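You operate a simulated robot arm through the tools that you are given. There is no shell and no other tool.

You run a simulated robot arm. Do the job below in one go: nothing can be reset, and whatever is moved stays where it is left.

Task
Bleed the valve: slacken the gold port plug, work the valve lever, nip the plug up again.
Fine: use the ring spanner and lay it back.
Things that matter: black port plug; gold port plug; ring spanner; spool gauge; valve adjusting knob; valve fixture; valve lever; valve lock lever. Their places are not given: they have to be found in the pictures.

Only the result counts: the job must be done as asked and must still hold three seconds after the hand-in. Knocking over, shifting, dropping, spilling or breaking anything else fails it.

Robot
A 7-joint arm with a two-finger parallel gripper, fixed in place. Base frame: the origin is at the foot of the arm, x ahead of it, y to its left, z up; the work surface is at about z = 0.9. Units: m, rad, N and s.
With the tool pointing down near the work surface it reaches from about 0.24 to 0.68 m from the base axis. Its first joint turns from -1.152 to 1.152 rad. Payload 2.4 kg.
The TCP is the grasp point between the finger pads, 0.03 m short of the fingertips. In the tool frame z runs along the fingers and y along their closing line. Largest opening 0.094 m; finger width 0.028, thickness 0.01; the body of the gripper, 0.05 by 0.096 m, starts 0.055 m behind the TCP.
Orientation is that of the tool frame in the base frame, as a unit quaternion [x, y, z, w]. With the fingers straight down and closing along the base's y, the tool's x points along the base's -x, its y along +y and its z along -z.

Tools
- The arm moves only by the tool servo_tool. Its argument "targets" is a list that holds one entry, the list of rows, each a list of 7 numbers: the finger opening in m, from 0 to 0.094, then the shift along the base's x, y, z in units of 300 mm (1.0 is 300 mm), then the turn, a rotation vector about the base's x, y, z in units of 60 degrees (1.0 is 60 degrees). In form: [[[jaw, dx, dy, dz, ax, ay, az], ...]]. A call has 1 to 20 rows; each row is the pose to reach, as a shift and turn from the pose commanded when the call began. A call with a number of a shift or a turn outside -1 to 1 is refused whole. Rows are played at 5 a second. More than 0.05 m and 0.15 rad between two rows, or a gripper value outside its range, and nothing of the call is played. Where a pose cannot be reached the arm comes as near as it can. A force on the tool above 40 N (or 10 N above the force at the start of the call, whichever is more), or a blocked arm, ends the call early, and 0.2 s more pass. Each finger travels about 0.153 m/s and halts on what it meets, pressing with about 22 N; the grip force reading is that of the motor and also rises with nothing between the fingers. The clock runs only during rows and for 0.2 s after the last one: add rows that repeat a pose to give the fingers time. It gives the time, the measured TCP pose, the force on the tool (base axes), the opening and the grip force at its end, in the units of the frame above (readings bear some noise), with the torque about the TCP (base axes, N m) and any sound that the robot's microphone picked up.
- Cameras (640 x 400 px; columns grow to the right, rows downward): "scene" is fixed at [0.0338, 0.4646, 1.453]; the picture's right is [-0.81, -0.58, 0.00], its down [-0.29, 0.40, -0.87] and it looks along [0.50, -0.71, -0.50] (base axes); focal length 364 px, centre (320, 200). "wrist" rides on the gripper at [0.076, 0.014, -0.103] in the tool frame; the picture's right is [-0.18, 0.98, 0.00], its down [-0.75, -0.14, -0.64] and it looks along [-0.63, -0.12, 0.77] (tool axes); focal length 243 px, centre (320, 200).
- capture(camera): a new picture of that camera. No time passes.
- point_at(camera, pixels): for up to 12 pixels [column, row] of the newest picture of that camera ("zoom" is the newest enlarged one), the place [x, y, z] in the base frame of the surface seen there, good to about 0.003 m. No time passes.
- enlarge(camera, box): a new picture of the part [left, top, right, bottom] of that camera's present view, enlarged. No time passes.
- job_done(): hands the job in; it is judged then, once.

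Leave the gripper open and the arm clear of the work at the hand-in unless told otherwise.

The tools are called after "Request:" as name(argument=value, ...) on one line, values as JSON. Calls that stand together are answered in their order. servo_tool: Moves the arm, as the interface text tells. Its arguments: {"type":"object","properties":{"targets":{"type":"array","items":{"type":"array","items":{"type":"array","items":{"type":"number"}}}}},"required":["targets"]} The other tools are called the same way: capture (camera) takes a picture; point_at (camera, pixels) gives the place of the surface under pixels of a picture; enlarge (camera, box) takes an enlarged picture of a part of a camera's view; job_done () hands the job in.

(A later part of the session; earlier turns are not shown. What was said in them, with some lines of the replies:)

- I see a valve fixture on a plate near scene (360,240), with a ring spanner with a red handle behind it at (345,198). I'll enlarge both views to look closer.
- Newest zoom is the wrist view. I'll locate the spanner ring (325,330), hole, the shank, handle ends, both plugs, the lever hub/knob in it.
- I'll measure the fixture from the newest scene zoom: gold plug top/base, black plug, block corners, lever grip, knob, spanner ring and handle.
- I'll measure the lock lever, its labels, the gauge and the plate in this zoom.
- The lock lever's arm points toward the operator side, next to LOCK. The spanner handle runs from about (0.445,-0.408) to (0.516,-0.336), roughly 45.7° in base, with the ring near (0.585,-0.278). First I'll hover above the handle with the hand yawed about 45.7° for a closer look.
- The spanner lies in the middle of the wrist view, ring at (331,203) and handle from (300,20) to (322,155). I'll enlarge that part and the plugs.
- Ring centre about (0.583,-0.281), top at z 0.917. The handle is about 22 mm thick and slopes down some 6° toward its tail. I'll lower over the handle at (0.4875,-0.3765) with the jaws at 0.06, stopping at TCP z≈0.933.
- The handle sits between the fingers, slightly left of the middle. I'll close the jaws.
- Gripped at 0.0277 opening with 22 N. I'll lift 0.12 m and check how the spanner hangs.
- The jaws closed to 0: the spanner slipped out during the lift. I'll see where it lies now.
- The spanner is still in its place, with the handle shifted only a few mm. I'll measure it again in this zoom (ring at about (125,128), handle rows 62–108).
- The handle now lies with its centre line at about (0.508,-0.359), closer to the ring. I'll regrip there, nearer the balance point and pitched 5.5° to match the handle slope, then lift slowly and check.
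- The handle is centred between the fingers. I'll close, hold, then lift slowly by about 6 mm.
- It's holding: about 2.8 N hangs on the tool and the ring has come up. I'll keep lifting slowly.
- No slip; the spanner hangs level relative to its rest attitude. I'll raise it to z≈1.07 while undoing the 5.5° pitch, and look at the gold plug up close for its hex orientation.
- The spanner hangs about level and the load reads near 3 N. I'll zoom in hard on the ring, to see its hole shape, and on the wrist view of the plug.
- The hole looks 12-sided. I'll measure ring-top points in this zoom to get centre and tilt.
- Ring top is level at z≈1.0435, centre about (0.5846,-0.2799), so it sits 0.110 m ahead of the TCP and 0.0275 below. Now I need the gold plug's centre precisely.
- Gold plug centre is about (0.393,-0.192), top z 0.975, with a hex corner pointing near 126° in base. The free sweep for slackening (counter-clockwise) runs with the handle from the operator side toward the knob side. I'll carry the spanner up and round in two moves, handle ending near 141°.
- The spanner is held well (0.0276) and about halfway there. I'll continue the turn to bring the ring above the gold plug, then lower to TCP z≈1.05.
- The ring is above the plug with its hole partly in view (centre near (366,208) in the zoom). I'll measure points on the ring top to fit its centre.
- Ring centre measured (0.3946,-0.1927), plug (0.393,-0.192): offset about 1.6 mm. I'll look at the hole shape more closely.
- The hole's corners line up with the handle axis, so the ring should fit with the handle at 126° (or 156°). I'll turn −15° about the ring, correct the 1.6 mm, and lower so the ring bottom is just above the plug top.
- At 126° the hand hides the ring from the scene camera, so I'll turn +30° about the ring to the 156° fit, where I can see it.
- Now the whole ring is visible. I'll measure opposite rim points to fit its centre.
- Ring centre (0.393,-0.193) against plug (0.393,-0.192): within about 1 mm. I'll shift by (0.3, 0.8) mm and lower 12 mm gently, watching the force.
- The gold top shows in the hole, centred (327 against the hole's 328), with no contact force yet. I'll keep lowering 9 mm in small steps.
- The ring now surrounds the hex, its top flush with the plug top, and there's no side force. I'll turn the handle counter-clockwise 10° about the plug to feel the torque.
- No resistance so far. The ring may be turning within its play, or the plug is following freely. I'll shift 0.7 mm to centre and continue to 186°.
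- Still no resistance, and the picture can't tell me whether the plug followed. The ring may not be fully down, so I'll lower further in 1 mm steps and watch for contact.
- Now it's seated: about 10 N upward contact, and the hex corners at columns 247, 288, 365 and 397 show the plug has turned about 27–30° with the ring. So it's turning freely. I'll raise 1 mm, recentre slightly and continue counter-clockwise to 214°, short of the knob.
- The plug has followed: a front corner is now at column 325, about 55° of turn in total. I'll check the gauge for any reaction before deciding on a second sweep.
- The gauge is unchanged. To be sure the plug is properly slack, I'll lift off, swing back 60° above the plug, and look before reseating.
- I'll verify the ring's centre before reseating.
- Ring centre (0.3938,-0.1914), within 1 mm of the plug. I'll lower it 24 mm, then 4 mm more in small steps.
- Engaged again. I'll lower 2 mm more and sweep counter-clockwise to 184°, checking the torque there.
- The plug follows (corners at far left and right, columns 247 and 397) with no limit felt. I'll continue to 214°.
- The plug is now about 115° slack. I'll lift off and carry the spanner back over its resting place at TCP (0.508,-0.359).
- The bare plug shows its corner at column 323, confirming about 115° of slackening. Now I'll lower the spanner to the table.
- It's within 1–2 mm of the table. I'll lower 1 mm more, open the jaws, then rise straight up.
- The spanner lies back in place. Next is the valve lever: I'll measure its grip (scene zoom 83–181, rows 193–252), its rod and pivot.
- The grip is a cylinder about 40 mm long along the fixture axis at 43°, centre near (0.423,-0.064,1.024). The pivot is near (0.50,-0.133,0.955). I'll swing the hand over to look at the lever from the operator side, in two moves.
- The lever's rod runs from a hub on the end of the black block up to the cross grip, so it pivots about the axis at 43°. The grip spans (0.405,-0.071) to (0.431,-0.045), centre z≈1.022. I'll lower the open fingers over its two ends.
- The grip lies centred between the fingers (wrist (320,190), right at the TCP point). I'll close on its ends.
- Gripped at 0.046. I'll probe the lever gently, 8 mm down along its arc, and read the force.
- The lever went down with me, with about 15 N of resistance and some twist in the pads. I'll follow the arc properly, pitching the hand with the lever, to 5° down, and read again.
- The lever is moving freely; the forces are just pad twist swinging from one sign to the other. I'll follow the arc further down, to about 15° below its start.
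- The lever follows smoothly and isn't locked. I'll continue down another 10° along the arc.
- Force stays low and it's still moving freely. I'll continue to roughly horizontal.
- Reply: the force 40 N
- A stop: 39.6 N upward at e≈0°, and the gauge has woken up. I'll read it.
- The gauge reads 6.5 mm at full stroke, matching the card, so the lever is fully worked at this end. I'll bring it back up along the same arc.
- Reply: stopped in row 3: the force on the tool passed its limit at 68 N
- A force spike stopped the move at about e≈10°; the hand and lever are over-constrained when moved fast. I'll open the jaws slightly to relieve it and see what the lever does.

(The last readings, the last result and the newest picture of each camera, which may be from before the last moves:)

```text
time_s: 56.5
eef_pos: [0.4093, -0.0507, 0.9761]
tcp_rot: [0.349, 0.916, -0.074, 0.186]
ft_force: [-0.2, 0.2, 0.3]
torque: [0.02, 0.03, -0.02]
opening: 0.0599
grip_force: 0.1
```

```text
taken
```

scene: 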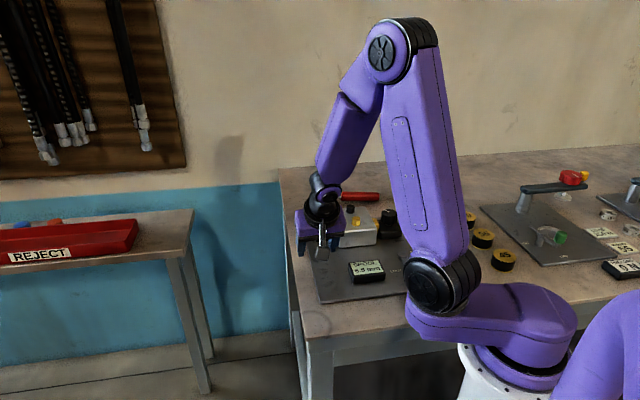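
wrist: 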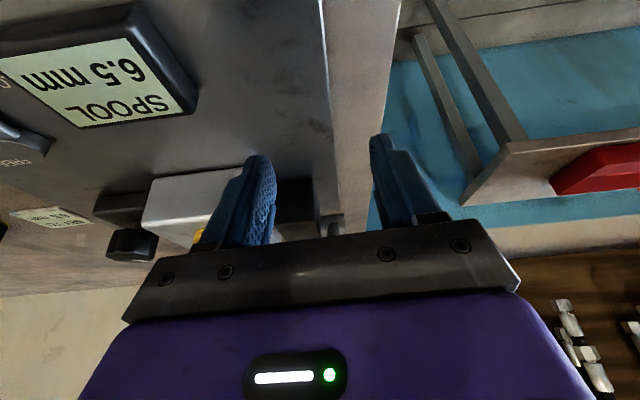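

The lever has sprung back on its own and the gauge holds 6.5 mm. I'll widen the jaws and back off along the finger direction (up and toward the operator), so I don't touch the lever.

Request:
servo_tool(targets=[[[0.08, 0, 0, 0, 0, 0, 0], [0.08, -0.02, 0.0207, 0.068, 0, 0, 0], [0.08, -0.04, 0.0413, 0.136, 0, 0, 0], [0.08, -0.067, 0.069, 0.227, 0, 0, 0], [0.08, -0.095, 0.1, 0.33, 0, 0, 0], [0.08, -0.12, 0.125, 0.45, 0, 0, 0], [0.08, -0.12, 0.125, 0.55, 0.05, 0.05, 0], [0.08, -0.12, 0.125, 0.55, 0.05, 0.05, 0]]])

Request:
capture(camera="scene")

Request:
capture(camera="wrist")

Request:
enlarge(camera="scene", box=[290, 190, 450, 300])

```text
time_s: 58.3
eef_pos: [0.3748, -0.014, 1.1409]
tcp_rot: [0.351, 0.922, -0.058, 0.153]
ft_force: [0.2, -0.5, -0.4]
torque: [-0.02, 0.0, -0.02]
opening: 0.08
grip_force: 0.1
```

```text
taken
```

scene: 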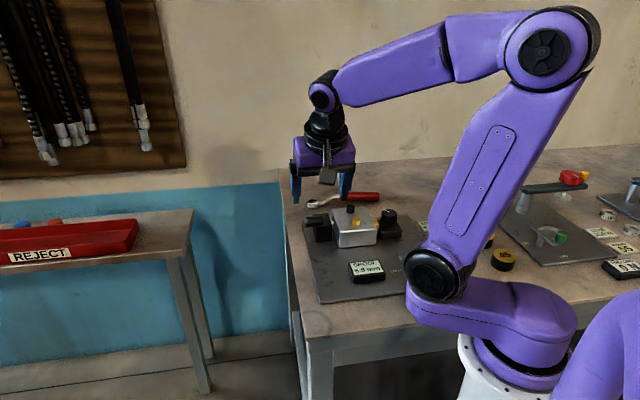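

```text
taken
```

wrist: 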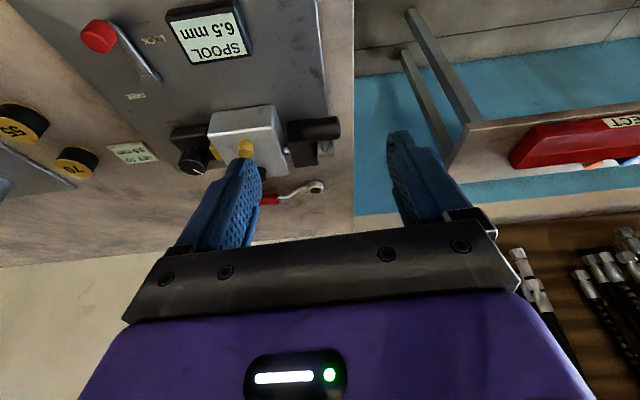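

```text
3.64 times, centred on (370, 245) of scene
```

zoom: 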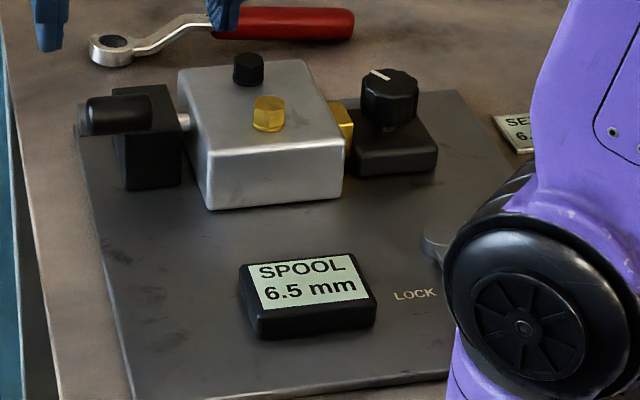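

The lever is back at its rest position, the gauge shows 6.5 mm and everything else looks unchanged. Now I'll level the hand (18.8° tilt) and swing back over the spanner.

Request:
servo_tool(targets=[[[0.06, 0, 0, 0.03, 0.052, 0.0586, 0], [0.06, 0, 0, 0.06, 0.104, 0.1173, 0], [0.06, 0, 0, 0.1, 0.1563, 0.176, 0], [0.06, 0, 0, 0.1, 0.2084, 0.2346, 0], [0.06, 0, 0, 0.1, 0.2084, 0.2346, 0]]])

Request:
servo_tool(targets=[[[0.06, 0.0354, -0.0779, 0, 0, 0, 0.0916], [0.06, 0.0708, -0.1558, 0, 0, 0, 0.1833], [0.06, 0.1063, -0.2338, 0, 0, 0, 0.275], [0.06, 0.1417, -0.3117, 0, 0, 0, 0.3665], [0.06, 0.1771, -0.3896, 0, 0, 0, 0.458], [0.06, 0.2125, -0.4675, 0, 0, 0, 0.55], [0.06, 0.2479, -0.5454, 0, 0, 0, 0.6414], [0.06, 0.2833, -0.6233, 0, 0, 0, 0.733]]])

Request:
servo_tool(targets=[[[0.06, 0.02, -0.0663, 0, 0, 0, 0.0904], [0.06, 0.04, -0.1325, 0, 0, 0, 0.1808], [0.06, 0.06, -0.199, 0, 0, 0, 0.2712], [0.06, 0.08, -0.265, 0, 0, 0, 0.3617], [0.06, 0.1, -0.331, -0.05, 0, 0, 0.452], [0.06, 0.12, -0.3975, -0.1, 0, 0, 0.5425], [0.06, 0.14, -0.464, -0.17, 0, 0, 0.633], [0.06, 0.16, -0.53, -0.233, 0, 0, 0.7233], [0.06, 0.16, -0.53, -0.233, 0, 0, 0.7233]]])

Request:
capture(camera="wrist")

Request:
enlarge(camera="scene", box=[290, 180, 410, 255])

```text
time_s: 59.5
eef_pos: [0.3742, -0.0138, 1.171]
tcp_rot: [0.356, 0.934, 0.0, 0.0]
ft_force: [-0.5, 0.3, 0.4]
torque: [0.0, 0.05, 0.01]
opening: 0.06
grip_force: 0.1
```

```text
time_s: 61.3
eef_pos: [0.459, -0.2006, 1.1701]
tcp_rot: [-0.021, 1.0, 0.0, 0.0]
ft_force: [0.7, 0.2, -0.1]
torque: [0.0, -0.02, 0.0]
opening: 0.06
grip_force: 0.1
```

```text
time_s: 63.3
eef_pos: [0.5061, -0.3605, 1.0992]
tcp_rot: [-0.389, 0.921, 0.0, 0.0]
ft_force: [-0.1, -0.3, 0.1]
torque: [-0.02, 0.0, 0.04]
opening: 0.0599
grip_force: 0.2
```

```text
taken
```

wrist: 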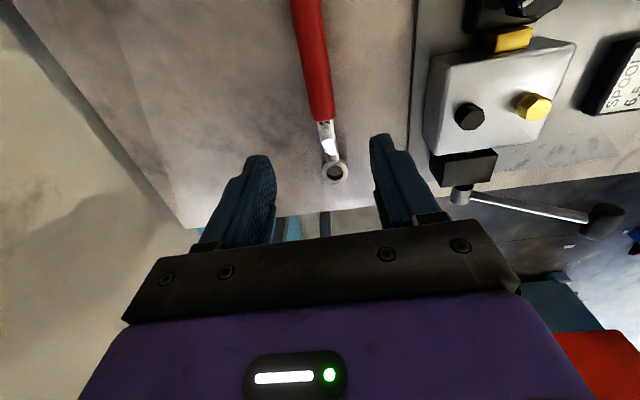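

```text
5.33 times, centred on (350, 218) of scene
```

zoom: 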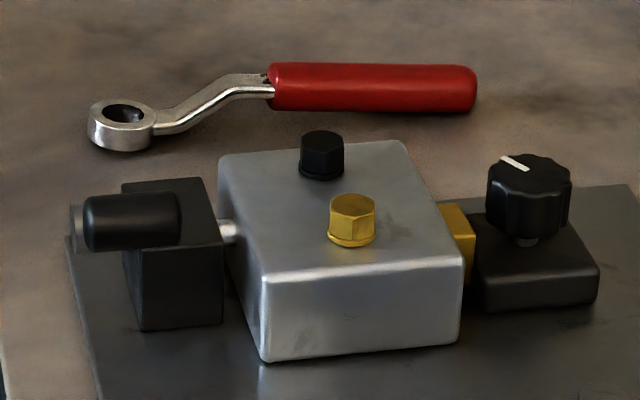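

The spanner is where I left it. I'll lower over the handle as before with 5.5° pitch, grip, and lift slowly.

Request:
servo_tool(targets=[[[0.06, 0.005, 0.005, -0.1, 0, 0, 0], [0.06, 0.005, 0.005, -0.2, 0.03, -0.03, 0], [0.06, 0.005, 0.005, -0.3, 0.065, -0.065, 0], [0.06, 0.005, 0.005, -0.4, 0.065, -0.065, 0], [0.06, 0.005, 0.005, -0.49, 0.065, -0.065, 0], [0.06, 0.005, 0.005, -0.54, 0.065, -0.065, 0], [0.06, 0.005, 0.005, -0.553, 0.065, -0.065, 0], [0.06, 0.005, 0.005, -0.553, 0.065, -0.065, 0], [0.03, 0.005, 0.005, -0.553, 0.065, -0.065, 0], [0.0, 0.005, 0.005, -0.553, 0.065, -0.065, 0], [0.0, 0.005, 0.005, -0.553, 0.065, -0.065, 0], [0.0, 0.005, 0.005, -0.553, 0.065, -0.065, 0], [0.0, 0.005, 0.005, -0.543, 0.065, -0.065, 0], [0.0, 0.005, 0.005, -0.533, 0.065, -0.065, 0], [0.0, 0.005, 0.005, -0.513, 0.065, -0.065, 0], [0.0, 0.005, 0.005, -0.493, 0.065, -0.065, 0], [0.0, 0.005, 0.005, -0.473, 0.065, -0.065, 0], [0.0, 0.005, 0.005, -0.453, 0.065, -0.065, 0], [0.0, 0.005, 0.005, -0.453, 0.065, -0.065, 0]]])

Request:
enlarge(camera="scene", box=[290, 120, 430, 210])

```text
time_s: 67.3
eef_pos: [0.5084, -0.3569, 0.9652]
tcp_rot: [-0.388, 0.921, 0.018, 0.045]
ft_force: [0.7, -0.3, -3.3]
torque: [-0.14, 0.14, 0.0]
opening: 0.0278
grip_force: 22.1
```

```text
4.44 times, centred on (360, 165) of scene
```

zoom: 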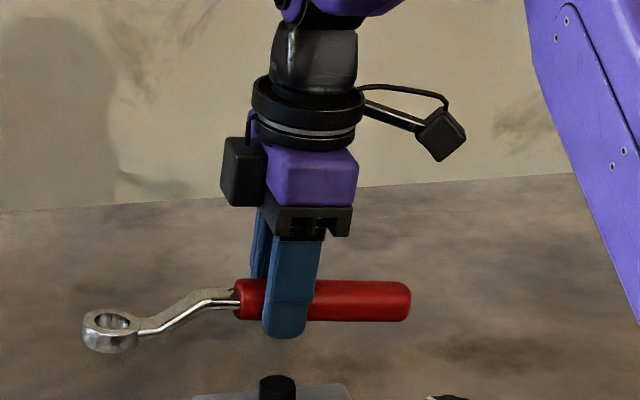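

Held firmly (0.0278, 3.3 N). I'll raise and level it, then carry it over the gold plug with the handle at about 212°.

Request:
servo_tool(targets=[[[0.0, 0, 0, 0.08, -0.015, 0.015, 0], [0.0, 0, 0, 0.17, -0.03, 0.03, 0], [0.0, 0, 0, 0.26, -0.045, 0.045, 0], [0.0, 0, 0, 0.36, -0.065, 0.065, 0], [0.0, 0, 0, 0.453, -0.065, 0.065, 0], [0.0, 0, 0, 0.453, -0.065, 0.065, 0]]])

Request:
servo_tool(targets=[[[0.0, -0.0875, 0.0451, 0, 0, 0, -0.0296], [0.0, -0.175, 0.0902, 0, 0, 0, -0.0592], [0.0, -0.2626, 0.1353, 0, 0, 0, -0.0888], [0.0, -0.35, 0.1804, 0, 0, 0, -0.1183], [0.0, -0.4377, 0.2254, 0, 0, 0, -0.148], [0.0, -0.5252, 0.2705, 0, 0, 0, -0.1775], [0.0, -0.6128, 0.3156, 0, 0, 0, -0.207], [0.0, -0.7003, 0.3607, 0, 0, 0, -0.2367], [0.0, -0.7003, 0.3607, -0.11, 0, 0, -0.2367], [0.0, -0.7003, 0.3607, -0.2167, 0, 0, -0.2367], [0.0, -0.7003, 0.3607, -0.2167, 0, 0, -0.2367]]])

Request:
enlarge(camera="scene", box=[336, 191, 376, 216])

```text
time_s: 68.7
eef_pos: [0.5072, -0.358, 1.0999]
tcp_rot: [-0.389, 0.921, 0.0, 0.0]
ft_force: [-0.4, 0.5, -3.4]
torque: [-0.12, 0.14, 0.03]
opening: 0.0277
grip_force: 22.1
```

```text
time_s: 71.1
eef_pos: [0.2981, -0.25, 1.0358]
tcp_rot: [-0.272, 0.962, 0.0, 0.0]
ft_force: [0.4, -0.3, -3.6]
torque: [-0.09, 0.16, 0.04]
opening: 0.028
grip_force: 21.7
```

```text
16.00 times, centred on (356, 204) of scene
```

zoom: 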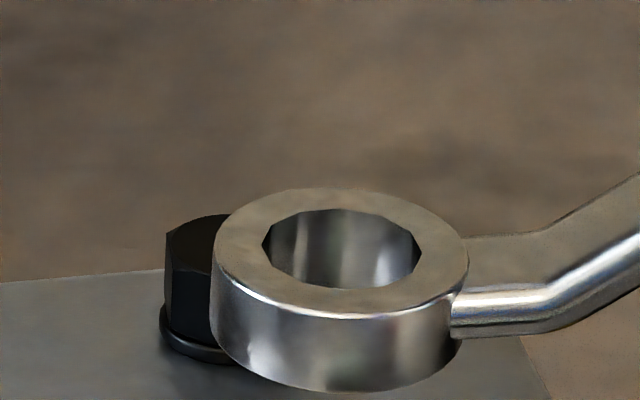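

Request:
point_at(camera="zoom", pixels=[[224, 253], [455, 253], [339, 197], [339, 306], [255, 213], [424, 292], [423, 213], [255, 292], [294, 202], [384, 303], [384, 202], [294, 303]])

Request:
point_at(camera="zoom", pixels=[[236, 253], [443, 253], [339, 202], [339, 300], [262, 220], [416, 288], [415, 220], [264, 288]])

```text
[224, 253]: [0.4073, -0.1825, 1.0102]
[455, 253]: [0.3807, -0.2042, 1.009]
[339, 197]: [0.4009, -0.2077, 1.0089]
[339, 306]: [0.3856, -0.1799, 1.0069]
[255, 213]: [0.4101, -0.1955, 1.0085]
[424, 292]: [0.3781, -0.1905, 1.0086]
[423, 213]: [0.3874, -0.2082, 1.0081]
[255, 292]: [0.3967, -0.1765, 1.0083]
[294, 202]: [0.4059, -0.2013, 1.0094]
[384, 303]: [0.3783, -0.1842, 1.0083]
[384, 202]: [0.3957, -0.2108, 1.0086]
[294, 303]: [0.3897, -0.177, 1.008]
```

```text
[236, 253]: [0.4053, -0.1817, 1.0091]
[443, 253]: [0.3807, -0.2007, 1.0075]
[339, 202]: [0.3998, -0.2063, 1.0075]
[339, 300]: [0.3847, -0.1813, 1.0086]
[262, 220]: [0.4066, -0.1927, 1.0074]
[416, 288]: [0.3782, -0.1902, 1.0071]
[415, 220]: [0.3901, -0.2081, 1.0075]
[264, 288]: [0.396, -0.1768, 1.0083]
```

Ring centre (0.3929,-0.1928,1.008), within 0.7 mm of the plug. I'll nudge by (0.4,0.6) mm and lower 20 mm, then look.

Request:
servo_tool(targets=[[[0.0, 0.0013, 0.002, -0.02, 0, 0, 0], [0.0, 0.0013, 0.002, -0.04, 0, 0, 0], [0.0, 0.0013, 0.002, -0.055, 0, 0, 0], [0.0, 0.0013, 0.002, -0.067, 0, 0, 0], [0.0, 0.0013, 0.002, -0.067, 0, 0, 0]]])

Request:
enlarge(camera="scene", box=[336, 200, 376, 225])

```text
time_s: 72.3
eef_pos: [0.2982, -0.2493, 1.0158]
tcp_rot: [-0.272, 0.962, 0.0, 0.0]
ft_force: [0.6, 0.0, -3.4]
torque: [-0.09, 0.19, 0.0]
opening: 0.0277
grip_force: 22.0
```

```text
16.00 times, centred on (356, 212) of scene
```

zoom: 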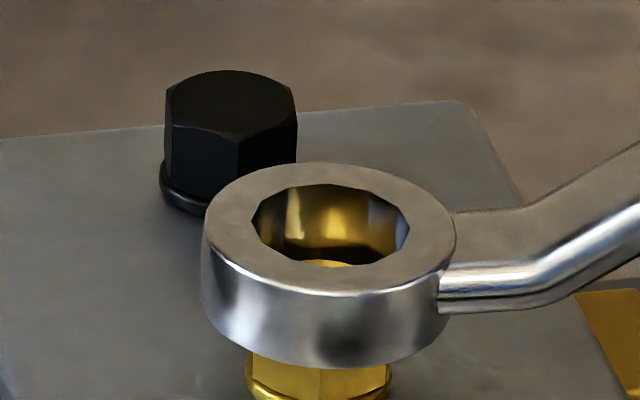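

Well centred (ring column 329 against an expected 327.5). I'll lower another 11.5 mm.

Request:
servo_tool(targets=[[[0.0, -0.0003, -0.0002, -0.01, 0, 0, 0], [0.0, -0.0003, -0.0002, -0.02, 0, 0, 0], [0.0, -0.0003, -0.0002, -0.03, 0, 0, 0], [0.0, -0.0003, -0.0002, -0.038, 0, 0, 0], [0.0, -0.0003, -0.0002, -0.038, 0, 0, 0]]])

Request:
enlarge(camera="scene", box=[336, 203, 376, 228])

```text
time_s: 73.5
eef_pos: [0.2971, -0.2492, 1.0033]
tcp_rot: [-0.272, 0.962, 0.001, 0.0]
ft_force: [-0.2, -0.6, -3.1]
torque: [-0.09, 0.18, -0.02]
opening: 0.0278
grip_force: 21.9
```

```text
16.00 times, centred on (356, 216) of scene
```

zoom: 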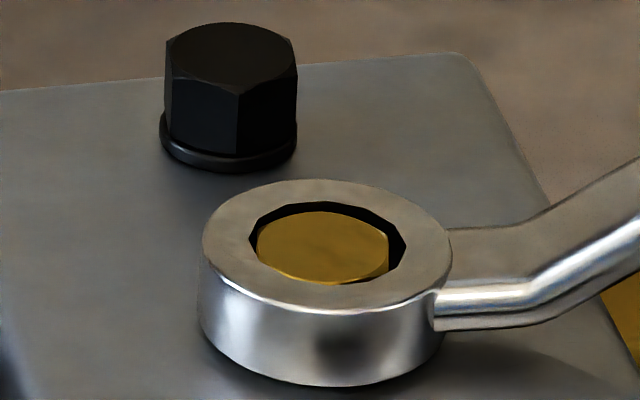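

Engaged. Now I'll tighten clockwise: sweep from 212° to 158° about the plug.

Request:
servo_tool(targets=[[[0.0, 0.001, 0.0007, -0.004, 0, 0, 0], [0.0, -0.017, 0.033, -0.004, 0, 0, -0.095], [0.0, -0.0323, 0.069, -0.004, 0, 0, -0.195], [0.0, -0.0437, 0.1063, -0.004, 0, 0, -0.295], [0.0, -0.051, 0.1447, -0.004, 0, 0, -0.395], [0.0, -0.0543, 0.1833, -0.004, 0, 0, -0.495], [0.0, -0.0537, 0.2223, -0.004, 0, 0, -0.595], [0.0, -0.049, 0.261, -0.004, 0, 0, -0.695], [0.0, -0.0403, 0.299, -0.004, 0, 0, -0.795], [0.0, -0.0277, 0.3357, -0.004, 0, 0, -0.895], [0.0, -0.0277, 0.3357, -0.004, 0, 0, -0.895]]])

Request:
enlarge(camera="scene", box=[336, 203, 376, 228])

```text
time_s: 75.9
eef_pos: [0.2882, -0.1481, 1.0029]
tcp_rot: [0.194, 0.981, 0.0, 0.001]
ft_force: [-0.6, -0.9, -3.3]
torque: [0.07, 0.13, 0.02]
opening: 0.0276
grip_force: 22.0
```

```text
16.00 times, centred on (356, 216) of scene
```

zoom: 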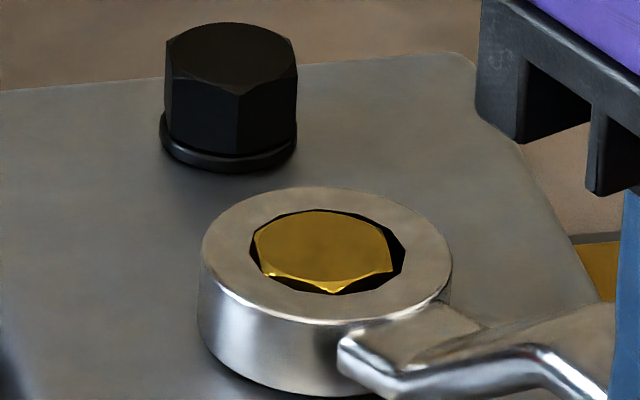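

The corner is at column 330, which fits the plug having followed but isn't conclusive. I'll continue 16° clockwise to 142° and look again, which will settle it.

Request:
servo_tool(targets=[[[0.0, 0.008, 0.0177, 0, 0, 0, -0.05], [0.0, 0.0173, 0.0347, 0, 0, 0, -0.1], [0.0, 0.0278, 0.051, 0, 0, 0, -0.15], [0.0, 0.0397, 0.067, 0, 0, 0, -0.2], [0.0, 0.052, 0.0897, 0, 0, 0, -0.2667], [0.0, 0.052, 0.0897, 0, 0, 0, -0.2667]]])

Request:
enlarge(camera="scene", box=[336, 203, 376, 228])

```text
time_s: 77.3
eef_pos: [0.3062, -0.1218, 1.0037]
tcp_rot: [0.328, 0.945, 0.001, 0.0]
ft_force: [-0.7, 0.1, -3.3]
torque: [0.11, 0.16, 0.01]
opening: 0.0278
grip_force: 22.0
```

```text
16.00 times, centred on (356, 216) of scene
```

zoom: 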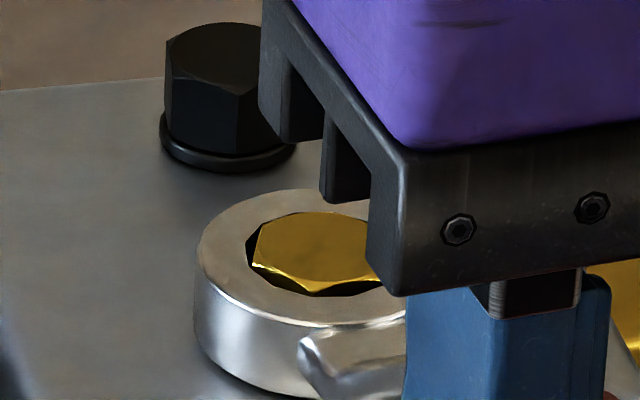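

Now the front corner is at column 318: the plug is turning with the ring. About 49° remains to the original position. I'll continue clockwise to 124°.

Request:
servo_tool(targets=[[[0.0, 0.0257, 0.0293, 0, 0, 0, -0.1], [0.0, 0.054, 0.056, 0, 0, 0, -0.2], [0.0, 0.085, 0.0793, 0, 0, 0, -0.3], [0.0, 0.085, 0.0793, 0, 0, 0, -0.3]]])

Request:
enlarge(camera="scene", box=[290, 180, 400, 250])

```text
time_s: 78.3
eef_pos: [0.3329, -0.0974, 1.0031]
tcp_rot: [0.471, 0.882, 0.0, 0.001]
ft_force: [-0.5, 0.1, -3.8]
torque: [0.13, 0.08, -0.01]
opening: 0.0276
grip_force: 22.3
```

```text
5.71 times, centred on (345, 215) of scene
```

zoom: 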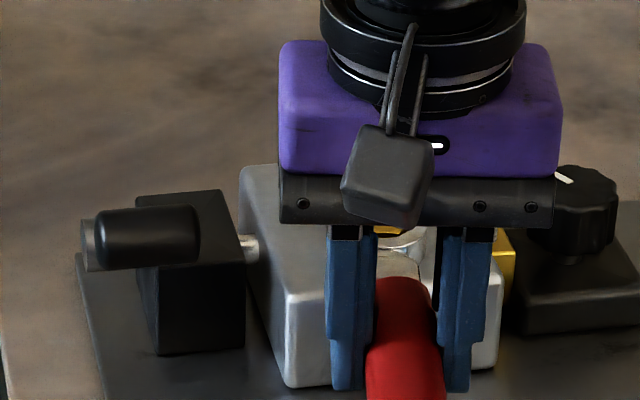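

About 31° remain. I'll lift off, swing back 60° to 184° above the plug and check the alignment.

Request:
servo_tool(targets=[[[0.0, 0, 0, 0.03, 0, 0, 0], [0.0, 0, 0, 0.07, 0, 0, 0], [0.0, 0, 0, 0.1, 0, 0, 0], [0.0, -0.031, -0.0233, 0.1, 0, 0, 0.1], [0.0, -0.0593, -0.05, 0.1, 0, 0, 0.2], [0.0, -0.085, -0.0793, 0.1, 0, 0, 0.3], [0.0, -0.1073, -0.1113, 0.1, 0, 0, 0.4], [0.0, -0.1263, -0.1453, 0.1, 0, 0, 0.5], [0.0, -0.1417, -0.1813, 0.1, 0, 0, 0.6], [0.0, -0.153, -0.2187, 0.1, 0, 0, 0.7], [0.0, -0.1603, -0.257, 0.1, 0, 0, 0.8], [0.0, -0.1637, -0.2957, 0.1, 0, 0, 0.9], [0.0, -0.163, -0.3347, 0.1, 0, 0, 1.0], [0.0, -0.163, -0.3347, 0.1, 0, 0, 1.0]]])

Request:
enlarge(camera="scene", box=[336, 194, 376, 219])

```text
time_s: 81.3
eef_pos: [0.2819, -0.1985, 1.0326]
tcp_rot: [-0.034, 0.999, -0.001, 0.0]
ft_force: [-0.2, -0.3, -3.2]
torque: [0.0, 0.2, -0.02]
opening: 0.0275
grip_force: 22.0
```

```text
16.00 times, centred on (356, 206) of scene
```

zoom: 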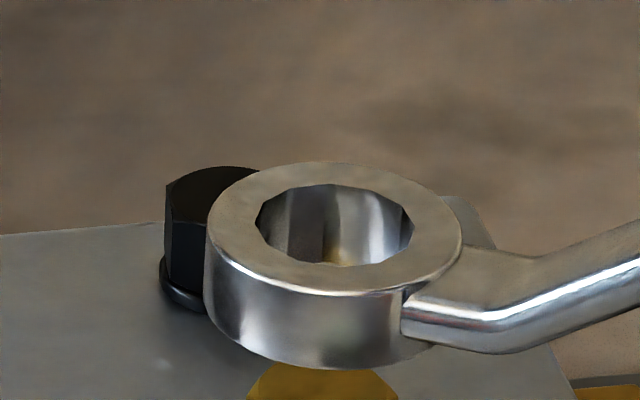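

Centred (ring column 333.5 against an expected 332). I'll lower 29 mm, slowly at the end.

Request:
servo_tool(targets=[[[0.0, 0.0007, 0.0005, -0.025, 0, 0, 0], [0.0, 0.0007, 0.0005, -0.05, 0, 0, 0], [0.0, 0.0007, 0.0005, -0.065, 0, 0, 0], [0.0, 0.0007, 0.0005, -0.078, 0, 0, 0], [0.0, 0.0007, 0.0005, -0.09, 0, 0, 0], [0.0, 0.0007, 0.0005, -0.1, 0, 0, 0], [0.0, 0.0007, 0.0005, -0.1, 0, 0, 0]]])

Request:
enlarge(camera="scene", box=[336, 203, 376, 228])

```text
time_s: 82.9
eef_pos: [0.2817, -0.1982, 1.0027]
tcp_rot: [-0.033, 0.999, 0.0, 0.0]
ft_force: [0.4, 0.0, -3.4]
torque: [-0.02, 0.21, -0.01]
opening: 0.028
grip_force: 22.1
```

```text
16.00 times, centred on (356, 216) of scene
```

zoom: 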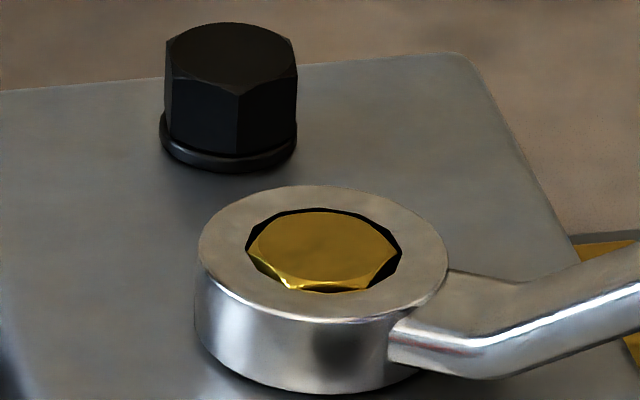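

Engaged, with the corners showing about 30° left. I'll sweep clockwise to 166° and check the torque.

Request:
servo_tool(targets=[[[0.0, -0.0005, 0.0195, 0, 0, 0, -0.05], [0.0, -0.0007, 0.039, 0, 0, 0, -0.1], [0.0, 0.0009, 0.0584, 0, 0, 0, -0.15], [0.0, 0.0027, 0.0777, 0, 0, 0, -0.2], [0.0, 0.006, 0.097, 0, 0, 0, -0.25], [0.0, 0.01, 0.116, 0, 0, 0, -0.3], [0.0, 0.01, 0.116, 0, 0, 0, -0.3]]])

Request:
enlarge(camera="scene", box=[336, 203, 376, 228])

```text
time_s: 84.5
eef_pos: [0.2847, -0.1632, 1.0031]
tcp_rot: [0.124, 0.992, 0.001, 0.001]
ft_force: [0.2, 0.2, -2.5]
torque: [0.03, 0.16, 0.02]
opening: 0.0278
grip_force: 22.3
```

```text
16.00 times, centred on (356, 216) of scene
```

zoom: 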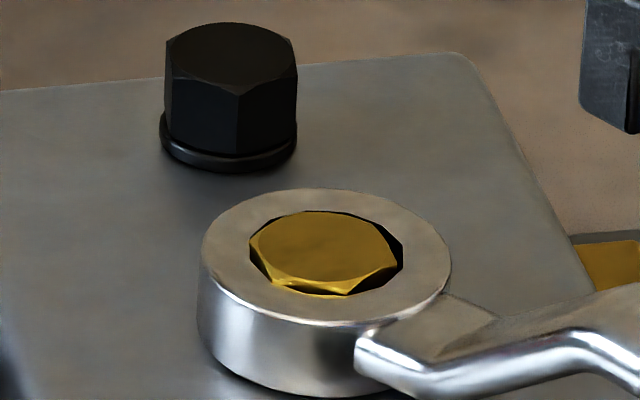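

φ≈19°, about 12° left. I'll advance in small steps to 157° and watch for torque.

Request:
servo_tool(targets=[[[0.0, 0.005, 0.0187, 0, 0, 0, -0.05], [0.0, 0.0113, 0.0373, 0, 0, 0, -0.1], [0.0, 0.0187, 0.0553, 0, 0, 0, -0.15], [0.0, 0.0187, 0.0553, 0, 0, 0, -0.15]]])

Request:
enlarge(camera="scene", box=[336, 203, 376, 228])

```text
time_s: 85.5
eef_pos: [0.2913, -0.1477, 1.0032]
tcp_rot: [0.202, 0.979, 0.0, 0.001]
ft_force: [0.5, -0.1, -3.3]
torque: [0.08, 0.18, 0.25]
opening: 0.0277
grip_force: 22.3
```

```text
16.00 times, centred on (356, 216) of scene
```

zoom: 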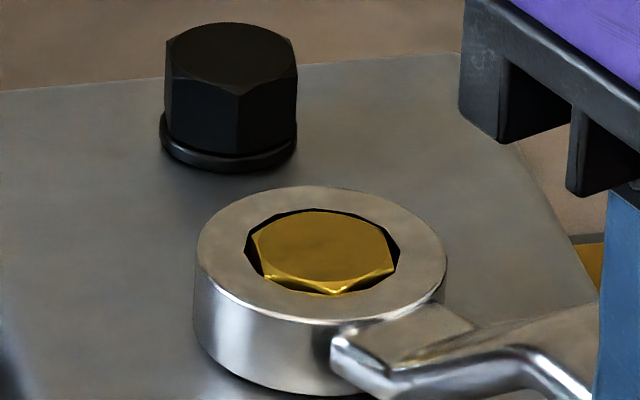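

φ≈12°, and a first twist of 0.25 N·m appears. I'll continue to 154°.

Request:
servo_tool(targets=[[[0.0, 0.004, 0.009, 0, 0, 0, -0.025], [0.0, 0.008, 0.018, 0, 0, 0, -0.05], [0.0, 0.008, 0.018, 0, 0, 0, -0.05]]])

Request:
enlarge(camera="scene", box=[336, 203, 376, 228])

```text
time_s: 86.3
eef_pos: [0.2927, -0.1422, 1.0022]
tcp_rot: [0.227, 0.974, 0.001, 0.0]
ft_force: [0.5, -0.4, -2.7]
torque: [0.08, 0.19, 0.35]
opening: 0.0278
grip_force: 22.3
```

```text
16.00 times, centred on (356, 216) of scene
```

zoom: 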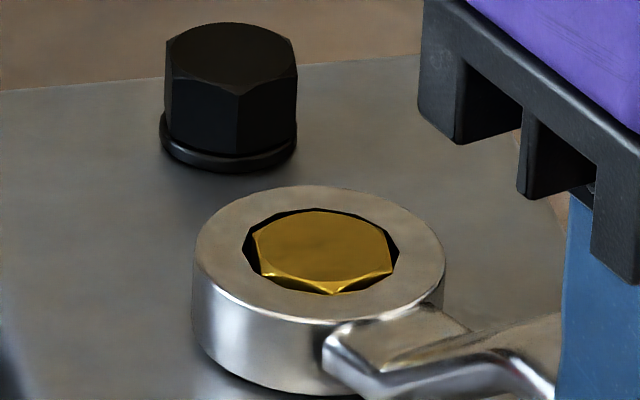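

φ≈9°, torque 0.35 N·m. I'll keep nipping up: to 151°.

Request:
servo_tool(targets=[[[0.0, 0.0045, 0.0087, 0, 0, 0, -0.025], [0.0, 0.009, 0.0174, 0, 0, 0, -0.05], [0.0, 0.009, 0.0174, 0, 0, 0, -0.05]]])

Request:
enlarge(camera="scene", box=[336, 203, 376, 228])

```text
time_s: 87.1
eef_pos: [0.296, -0.1367, 1.0019]
tcp_rot: [0.253, 0.968, 0.001, 0.0]
ft_force: [-0.6, 0.1, -3.3]
torque: [0.07, 0.14, 0.5]
opening: 0.0279
grip_force: 22.5
```

```text
16.00 times, centred on (356, 216) of scene
```

zoom: 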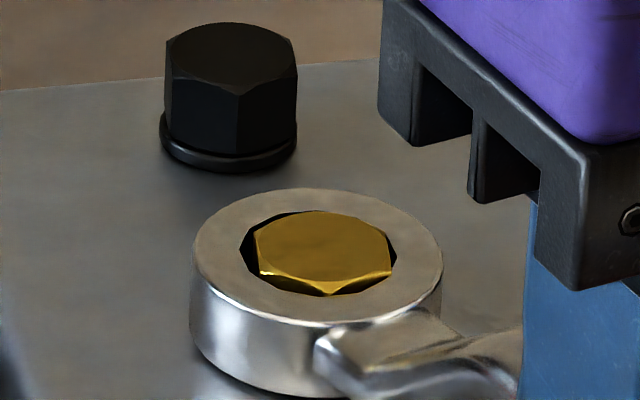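

Torque 0.5 N·m at 151°, corner at column 328. I'll recentre slightly and go on to 148°.

Request:
servo_tool(targets=[[[0.0, 0.0025, 0.007, 0, 0, 0, -0.025], [0.0, 0.0073, 0.0147, 0, 0, 0, -0.05], [0.0, 0.0073, 0.0147, 0, 0, 0, -0.05]]])

Request:
enlarge(camera="scene", box=[336, 203, 376, 228])

```text
time_s: 87.9
eef_pos: [0.2987, -0.1324, 1.003]
tcp_rot: [0.277, 0.961, 0.0, 0.0]
ft_force: [-0.1, -0.6, -3.1]
torque: [0.09, 0.13, 0.6]
opening: 0.0281
grip_force: 22.0
```

```text
16.00 times, centred on (356, 216) of scene
```

zoom: 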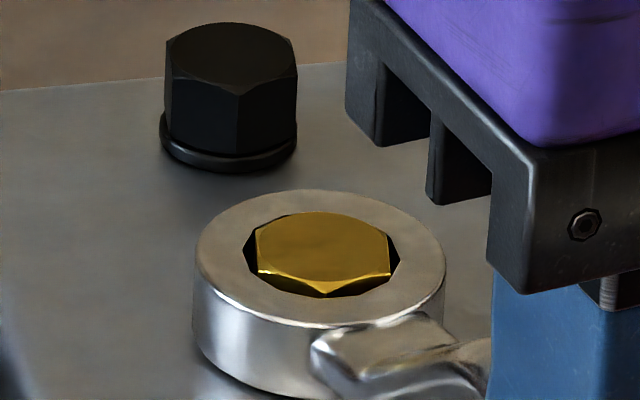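

Torque 0.6 N·m, and the corner column is 324, just past where it was at the start (330). That's nipped up at least as firmly as before. I'll lift the ring off and check where the plug stays.

Request:
servo_tool(targets=[[[0.0, 0.0017, 0.0028, 0, 0, 0, 0.01], [0.0, 0, 0, 0.03, 0, 0, 0.02], [0.0, 0, 0, 0.08, 0, 0, 0.02], [0.0, 0, 0, 0.14, 0, 0, 0.02], [0.0, 0, 0, 0.2, 0, 0, 0.02], [0.0, 0, 0, 0.2, 0, 0, 0.02]]])

Request:
enlarge(camera="scene", box=[336, 205, 376, 230])

```text
time_s: 89.3
eef_pos: [0.2991, -0.1322, 1.0626]
tcp_rot: [0.268, 0.963, 0.0, 0.0]
ft_force: [0.4, 0.2, -3.3]
torque: [0.1, 0.16, -0.03]
opening: 0.028
grip_force: 21.6
```

```text
16.00 times, centred on (356, 218) of scene
```

zoom: 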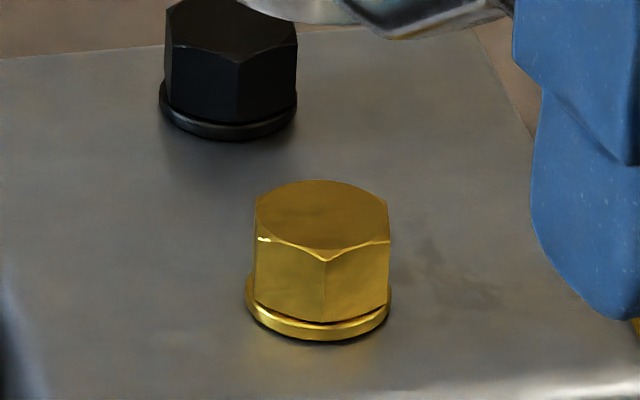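

The plug stays put with its front corner at about 325, within a few degrees on the tight side of where it started. Now the spanner goes back: lift and swing over to its resting place.

Request:
servo_tool(targets=[[[0.0, 0, 0, 0.1, 0, 0, 0], [0.0, 0, 0, 0.193, 0, 0, 0], [0.0, 0.0453, -0.06, 0.193, 0, 0, 0.1067], [0.0, 0.0906, -0.12, 0.193, 0, 0, 0.2133], [0.0, 0.1359, -0.18, 0.193, 0, 0, 0.32], [0.0, 0.1811, -0.24, 0.193, 0, 0, 0.4267], [0.0, 0.2264, -0.3, 0.193, 0, 0, 0.5333], [0.0, 0.2717, -0.3603, 0.193, 0, 0, 0.64], [0.0, 0.2717, -0.3603, 0.193, 0, 0, 0.64]]])

Request:
servo_tool(targets=[[[0.0, 0.0711, -0.0661, 0, 0, 0, 0.1064], [0.0, 0.1422, -0.1322, 0, 0, 0, 0.2128], [0.0, 0.2133, -0.1983, 0, 0, 0, 0.3191], [0.0, 0.2845, -0.2645, 0, 0, 0, 0.4255], [0.0, 0.3556, -0.3306, 0, 0, 0, 0.5319], [0.0, 0.4267, -0.3967, 0, 0, 0, 0.6383], [0.0, 0.4267, -0.3967, -0.12, 0, 0, 0.6383], [0.0, 0.4267, -0.3967, -0.24, 0, 0, 0.6383], [0.0, 0.4267, -0.3967, -0.36, 0, 0, 0.6383], [0.0, 0.4267, -0.3967, -0.36, 0, 0, 0.6383]]])

Request:
capture(camera="scene")

```text
time_s: 91.3
eef_pos: [0.3801, -0.2403, 1.1202]
tcp_rot: [-0.065, 0.998, 0.0, 0.0]
ft_force: [0.0, -0.3, -2.9]
torque: [-0.02, 0.18, 0.01]
opening: 0.0277
grip_force: 22.4
```

```text
time_s: 93.5
eef_pos: [0.5084, -0.3584, 1.0118]
tcp_rot: [-0.388, 0.922, 0.0, 0.0]
ft_force: [-0.1, -0.1, -2.5]
torque: [-0.16, 0.13, 0.02]
opening: 0.0279
grip_force: 22.0
```

```text
taken
```

scene: 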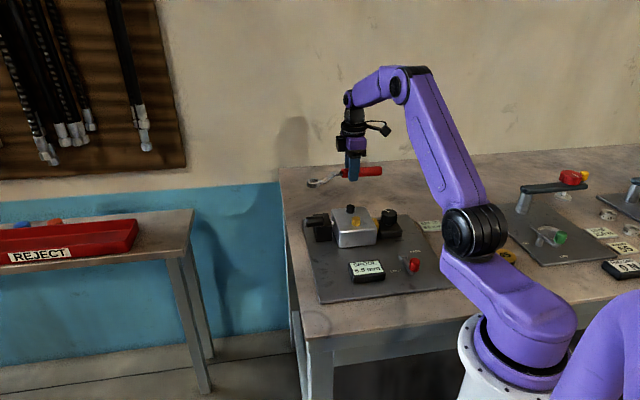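

Over its place. I'll pitch 5.5° to match the table attitude, lower to z≈0.933, release and rise.

Request:
servo_tool(targets=[[[0.0, 0, 0, -0.06, 0.02, -0.02, 0], [0.0, 0, 0, -0.12, 0.04, -0.04, 0], [0.0, 0, 0, -0.18, 0.065, -0.065, 0], [0.0, 0, 0, -0.22, 0.065, -0.065, 0], [0.0, 0, 0, -0.245, 0.065, -0.065, 0], [0.0, 0, 0, -0.256, 0.065, -0.065, 0], [0.0, 0, 0, -0.262, 0.065, -0.065, 0], [0.0, 0, 0, -0.262, 0.065, -0.065, 0]]])

Request:
enlarge(camera="scene", box=[290, 130, 430, 220])

```text
time_s: 95.3
eef_pos: [0.5083, -0.3598, 0.9352]
tcp_rot: [-0.387, 0.921, 0.016, 0.045]
ft_force: [-1.8, 0.0, 4.9]
torque: [0.37, -0.31, 0.14]
opening: 0.0279
grip_force: 21.4
```

```text
4.44 times, centred on (360, 175) of scene
```

zoom: 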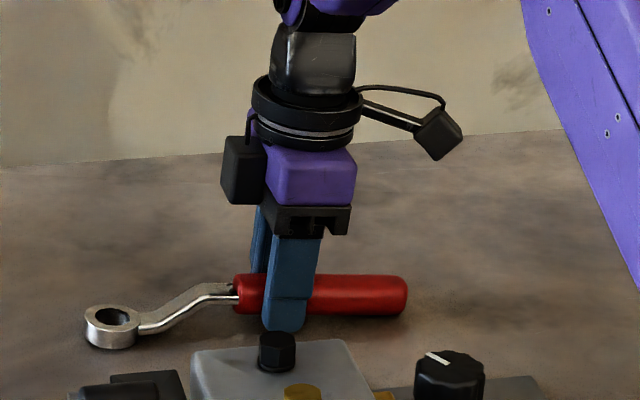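

The spanner touches the table (4.9 N upward). I'll open the jaws and rise clear.

Request:
servo_tool(targets=[[[0.032, 0, 0, 0, 0, 0, 0], [0.045, 0, 0, 0, 0, 0, 0], [0.06, 0, 0, 0, 0, 0, 0], [0.06, 0, 0, 0, 0, 0, 0], [0.06, 0, 0, 0.1, 0, 0, 0], [0.06, 0, 0, 0.25, -0.02, 0.02, 0], [0.06, 0, 0, 0.4, -0.045, 0.045, 0], [0.08, 0, 0, 0.55, -0.065, 0.065, 0], [0.09, 0, 0, 0.7, -0.065, 0.065, 0], [0.09, 0, 0, 0.7, -0.065, 0.065, 0]]])

Request:
capture(camera="scene")

Request:
enlarge(camera="scene", box=[290, 170, 470, 310])

Request:
enlarge(camera="scene", box=[344, 212, 366, 228])

```text
time_s: 97.5
eef_pos: [0.5087, -0.3584, 1.1435]
tcp_rot: [-0.388, 0.921, -0.001, 0.0]
ft_force: [0.2, 0.2, -0.4]
torque: [-0.01, -0.01, 0.02]
opening: 0.0901
grip_force: 0.1
```

```text
taken
```

scene: 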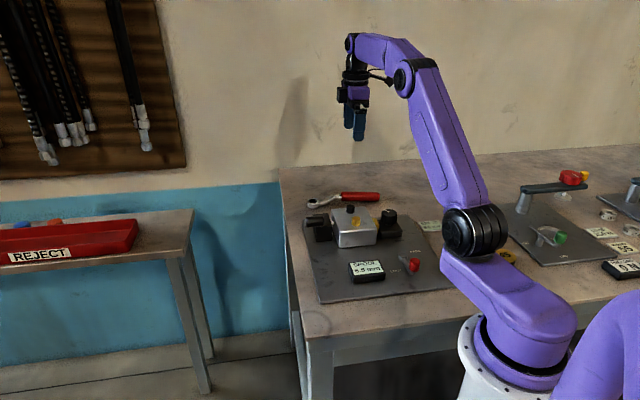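

```text
2.86 times, centred on (380, 240) of scene
```

zoom: 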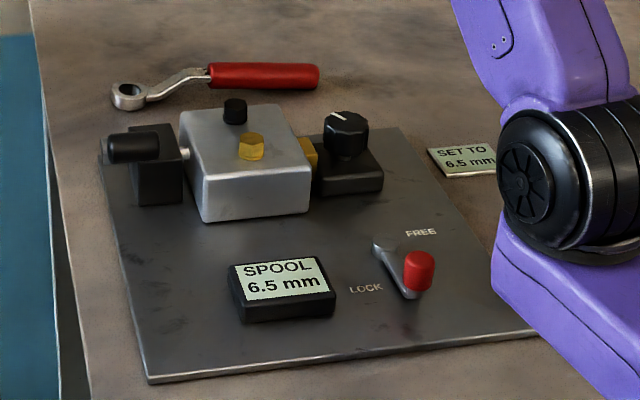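

```text
16.00 times, centred on (355, 220) of scene
```

zoom: 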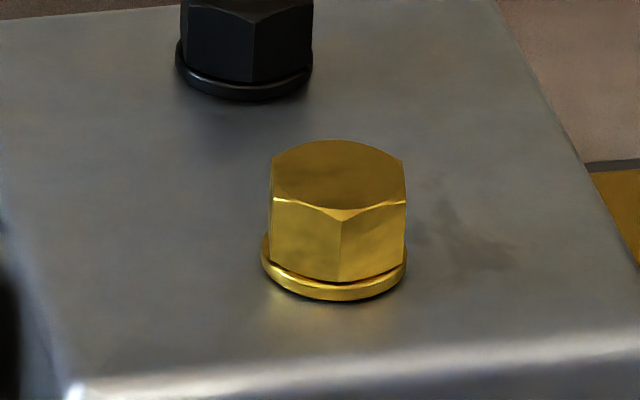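

Everything checks out:
- **Gold plug:** tight again, its corner about 4° past the starting mark on the tight side.
- **Black plug, knob and lock lever:** unchanged.
- **Valve lever:** back at rest, and the gauge reads 6.5 mm.
- **Spanner:** laid back in its place.
- **Arm:** clear of the work, gripper open.

I'm handing in.

Request:
job_done()

```text
The job is handed in.
```

I bled the valve and handed the job in; the hand-in gave no verdict.

- **Slackening:** I turned the gold plug about 115° counter-clockwise with the ring spanner, in two sweeps. It turned with almost no resistance.
- **Valve lever:** I pushed it down to its stop once. The spool gauge, blank until then, read 6.5 mm, the same as the card. On the way back up the force limit stopped the arm, so I opened the gripper and the lever sprang back to rest on its own.
- **Nipping up:** I turned the plug clockwise until the torque reached about 0.6 N·m. It now sits about 4° tighter than where it started.
- **Spanner:** It is back where it lay, within about a centimetre. My first grip slipped during the lift and moved the handle a few millimetres. It never left the table area and touched nothing else.

In the last pictures, the black plug, adjusting knob and lock lever look as they did at the start. The arm is clear of the work with the gripper open.
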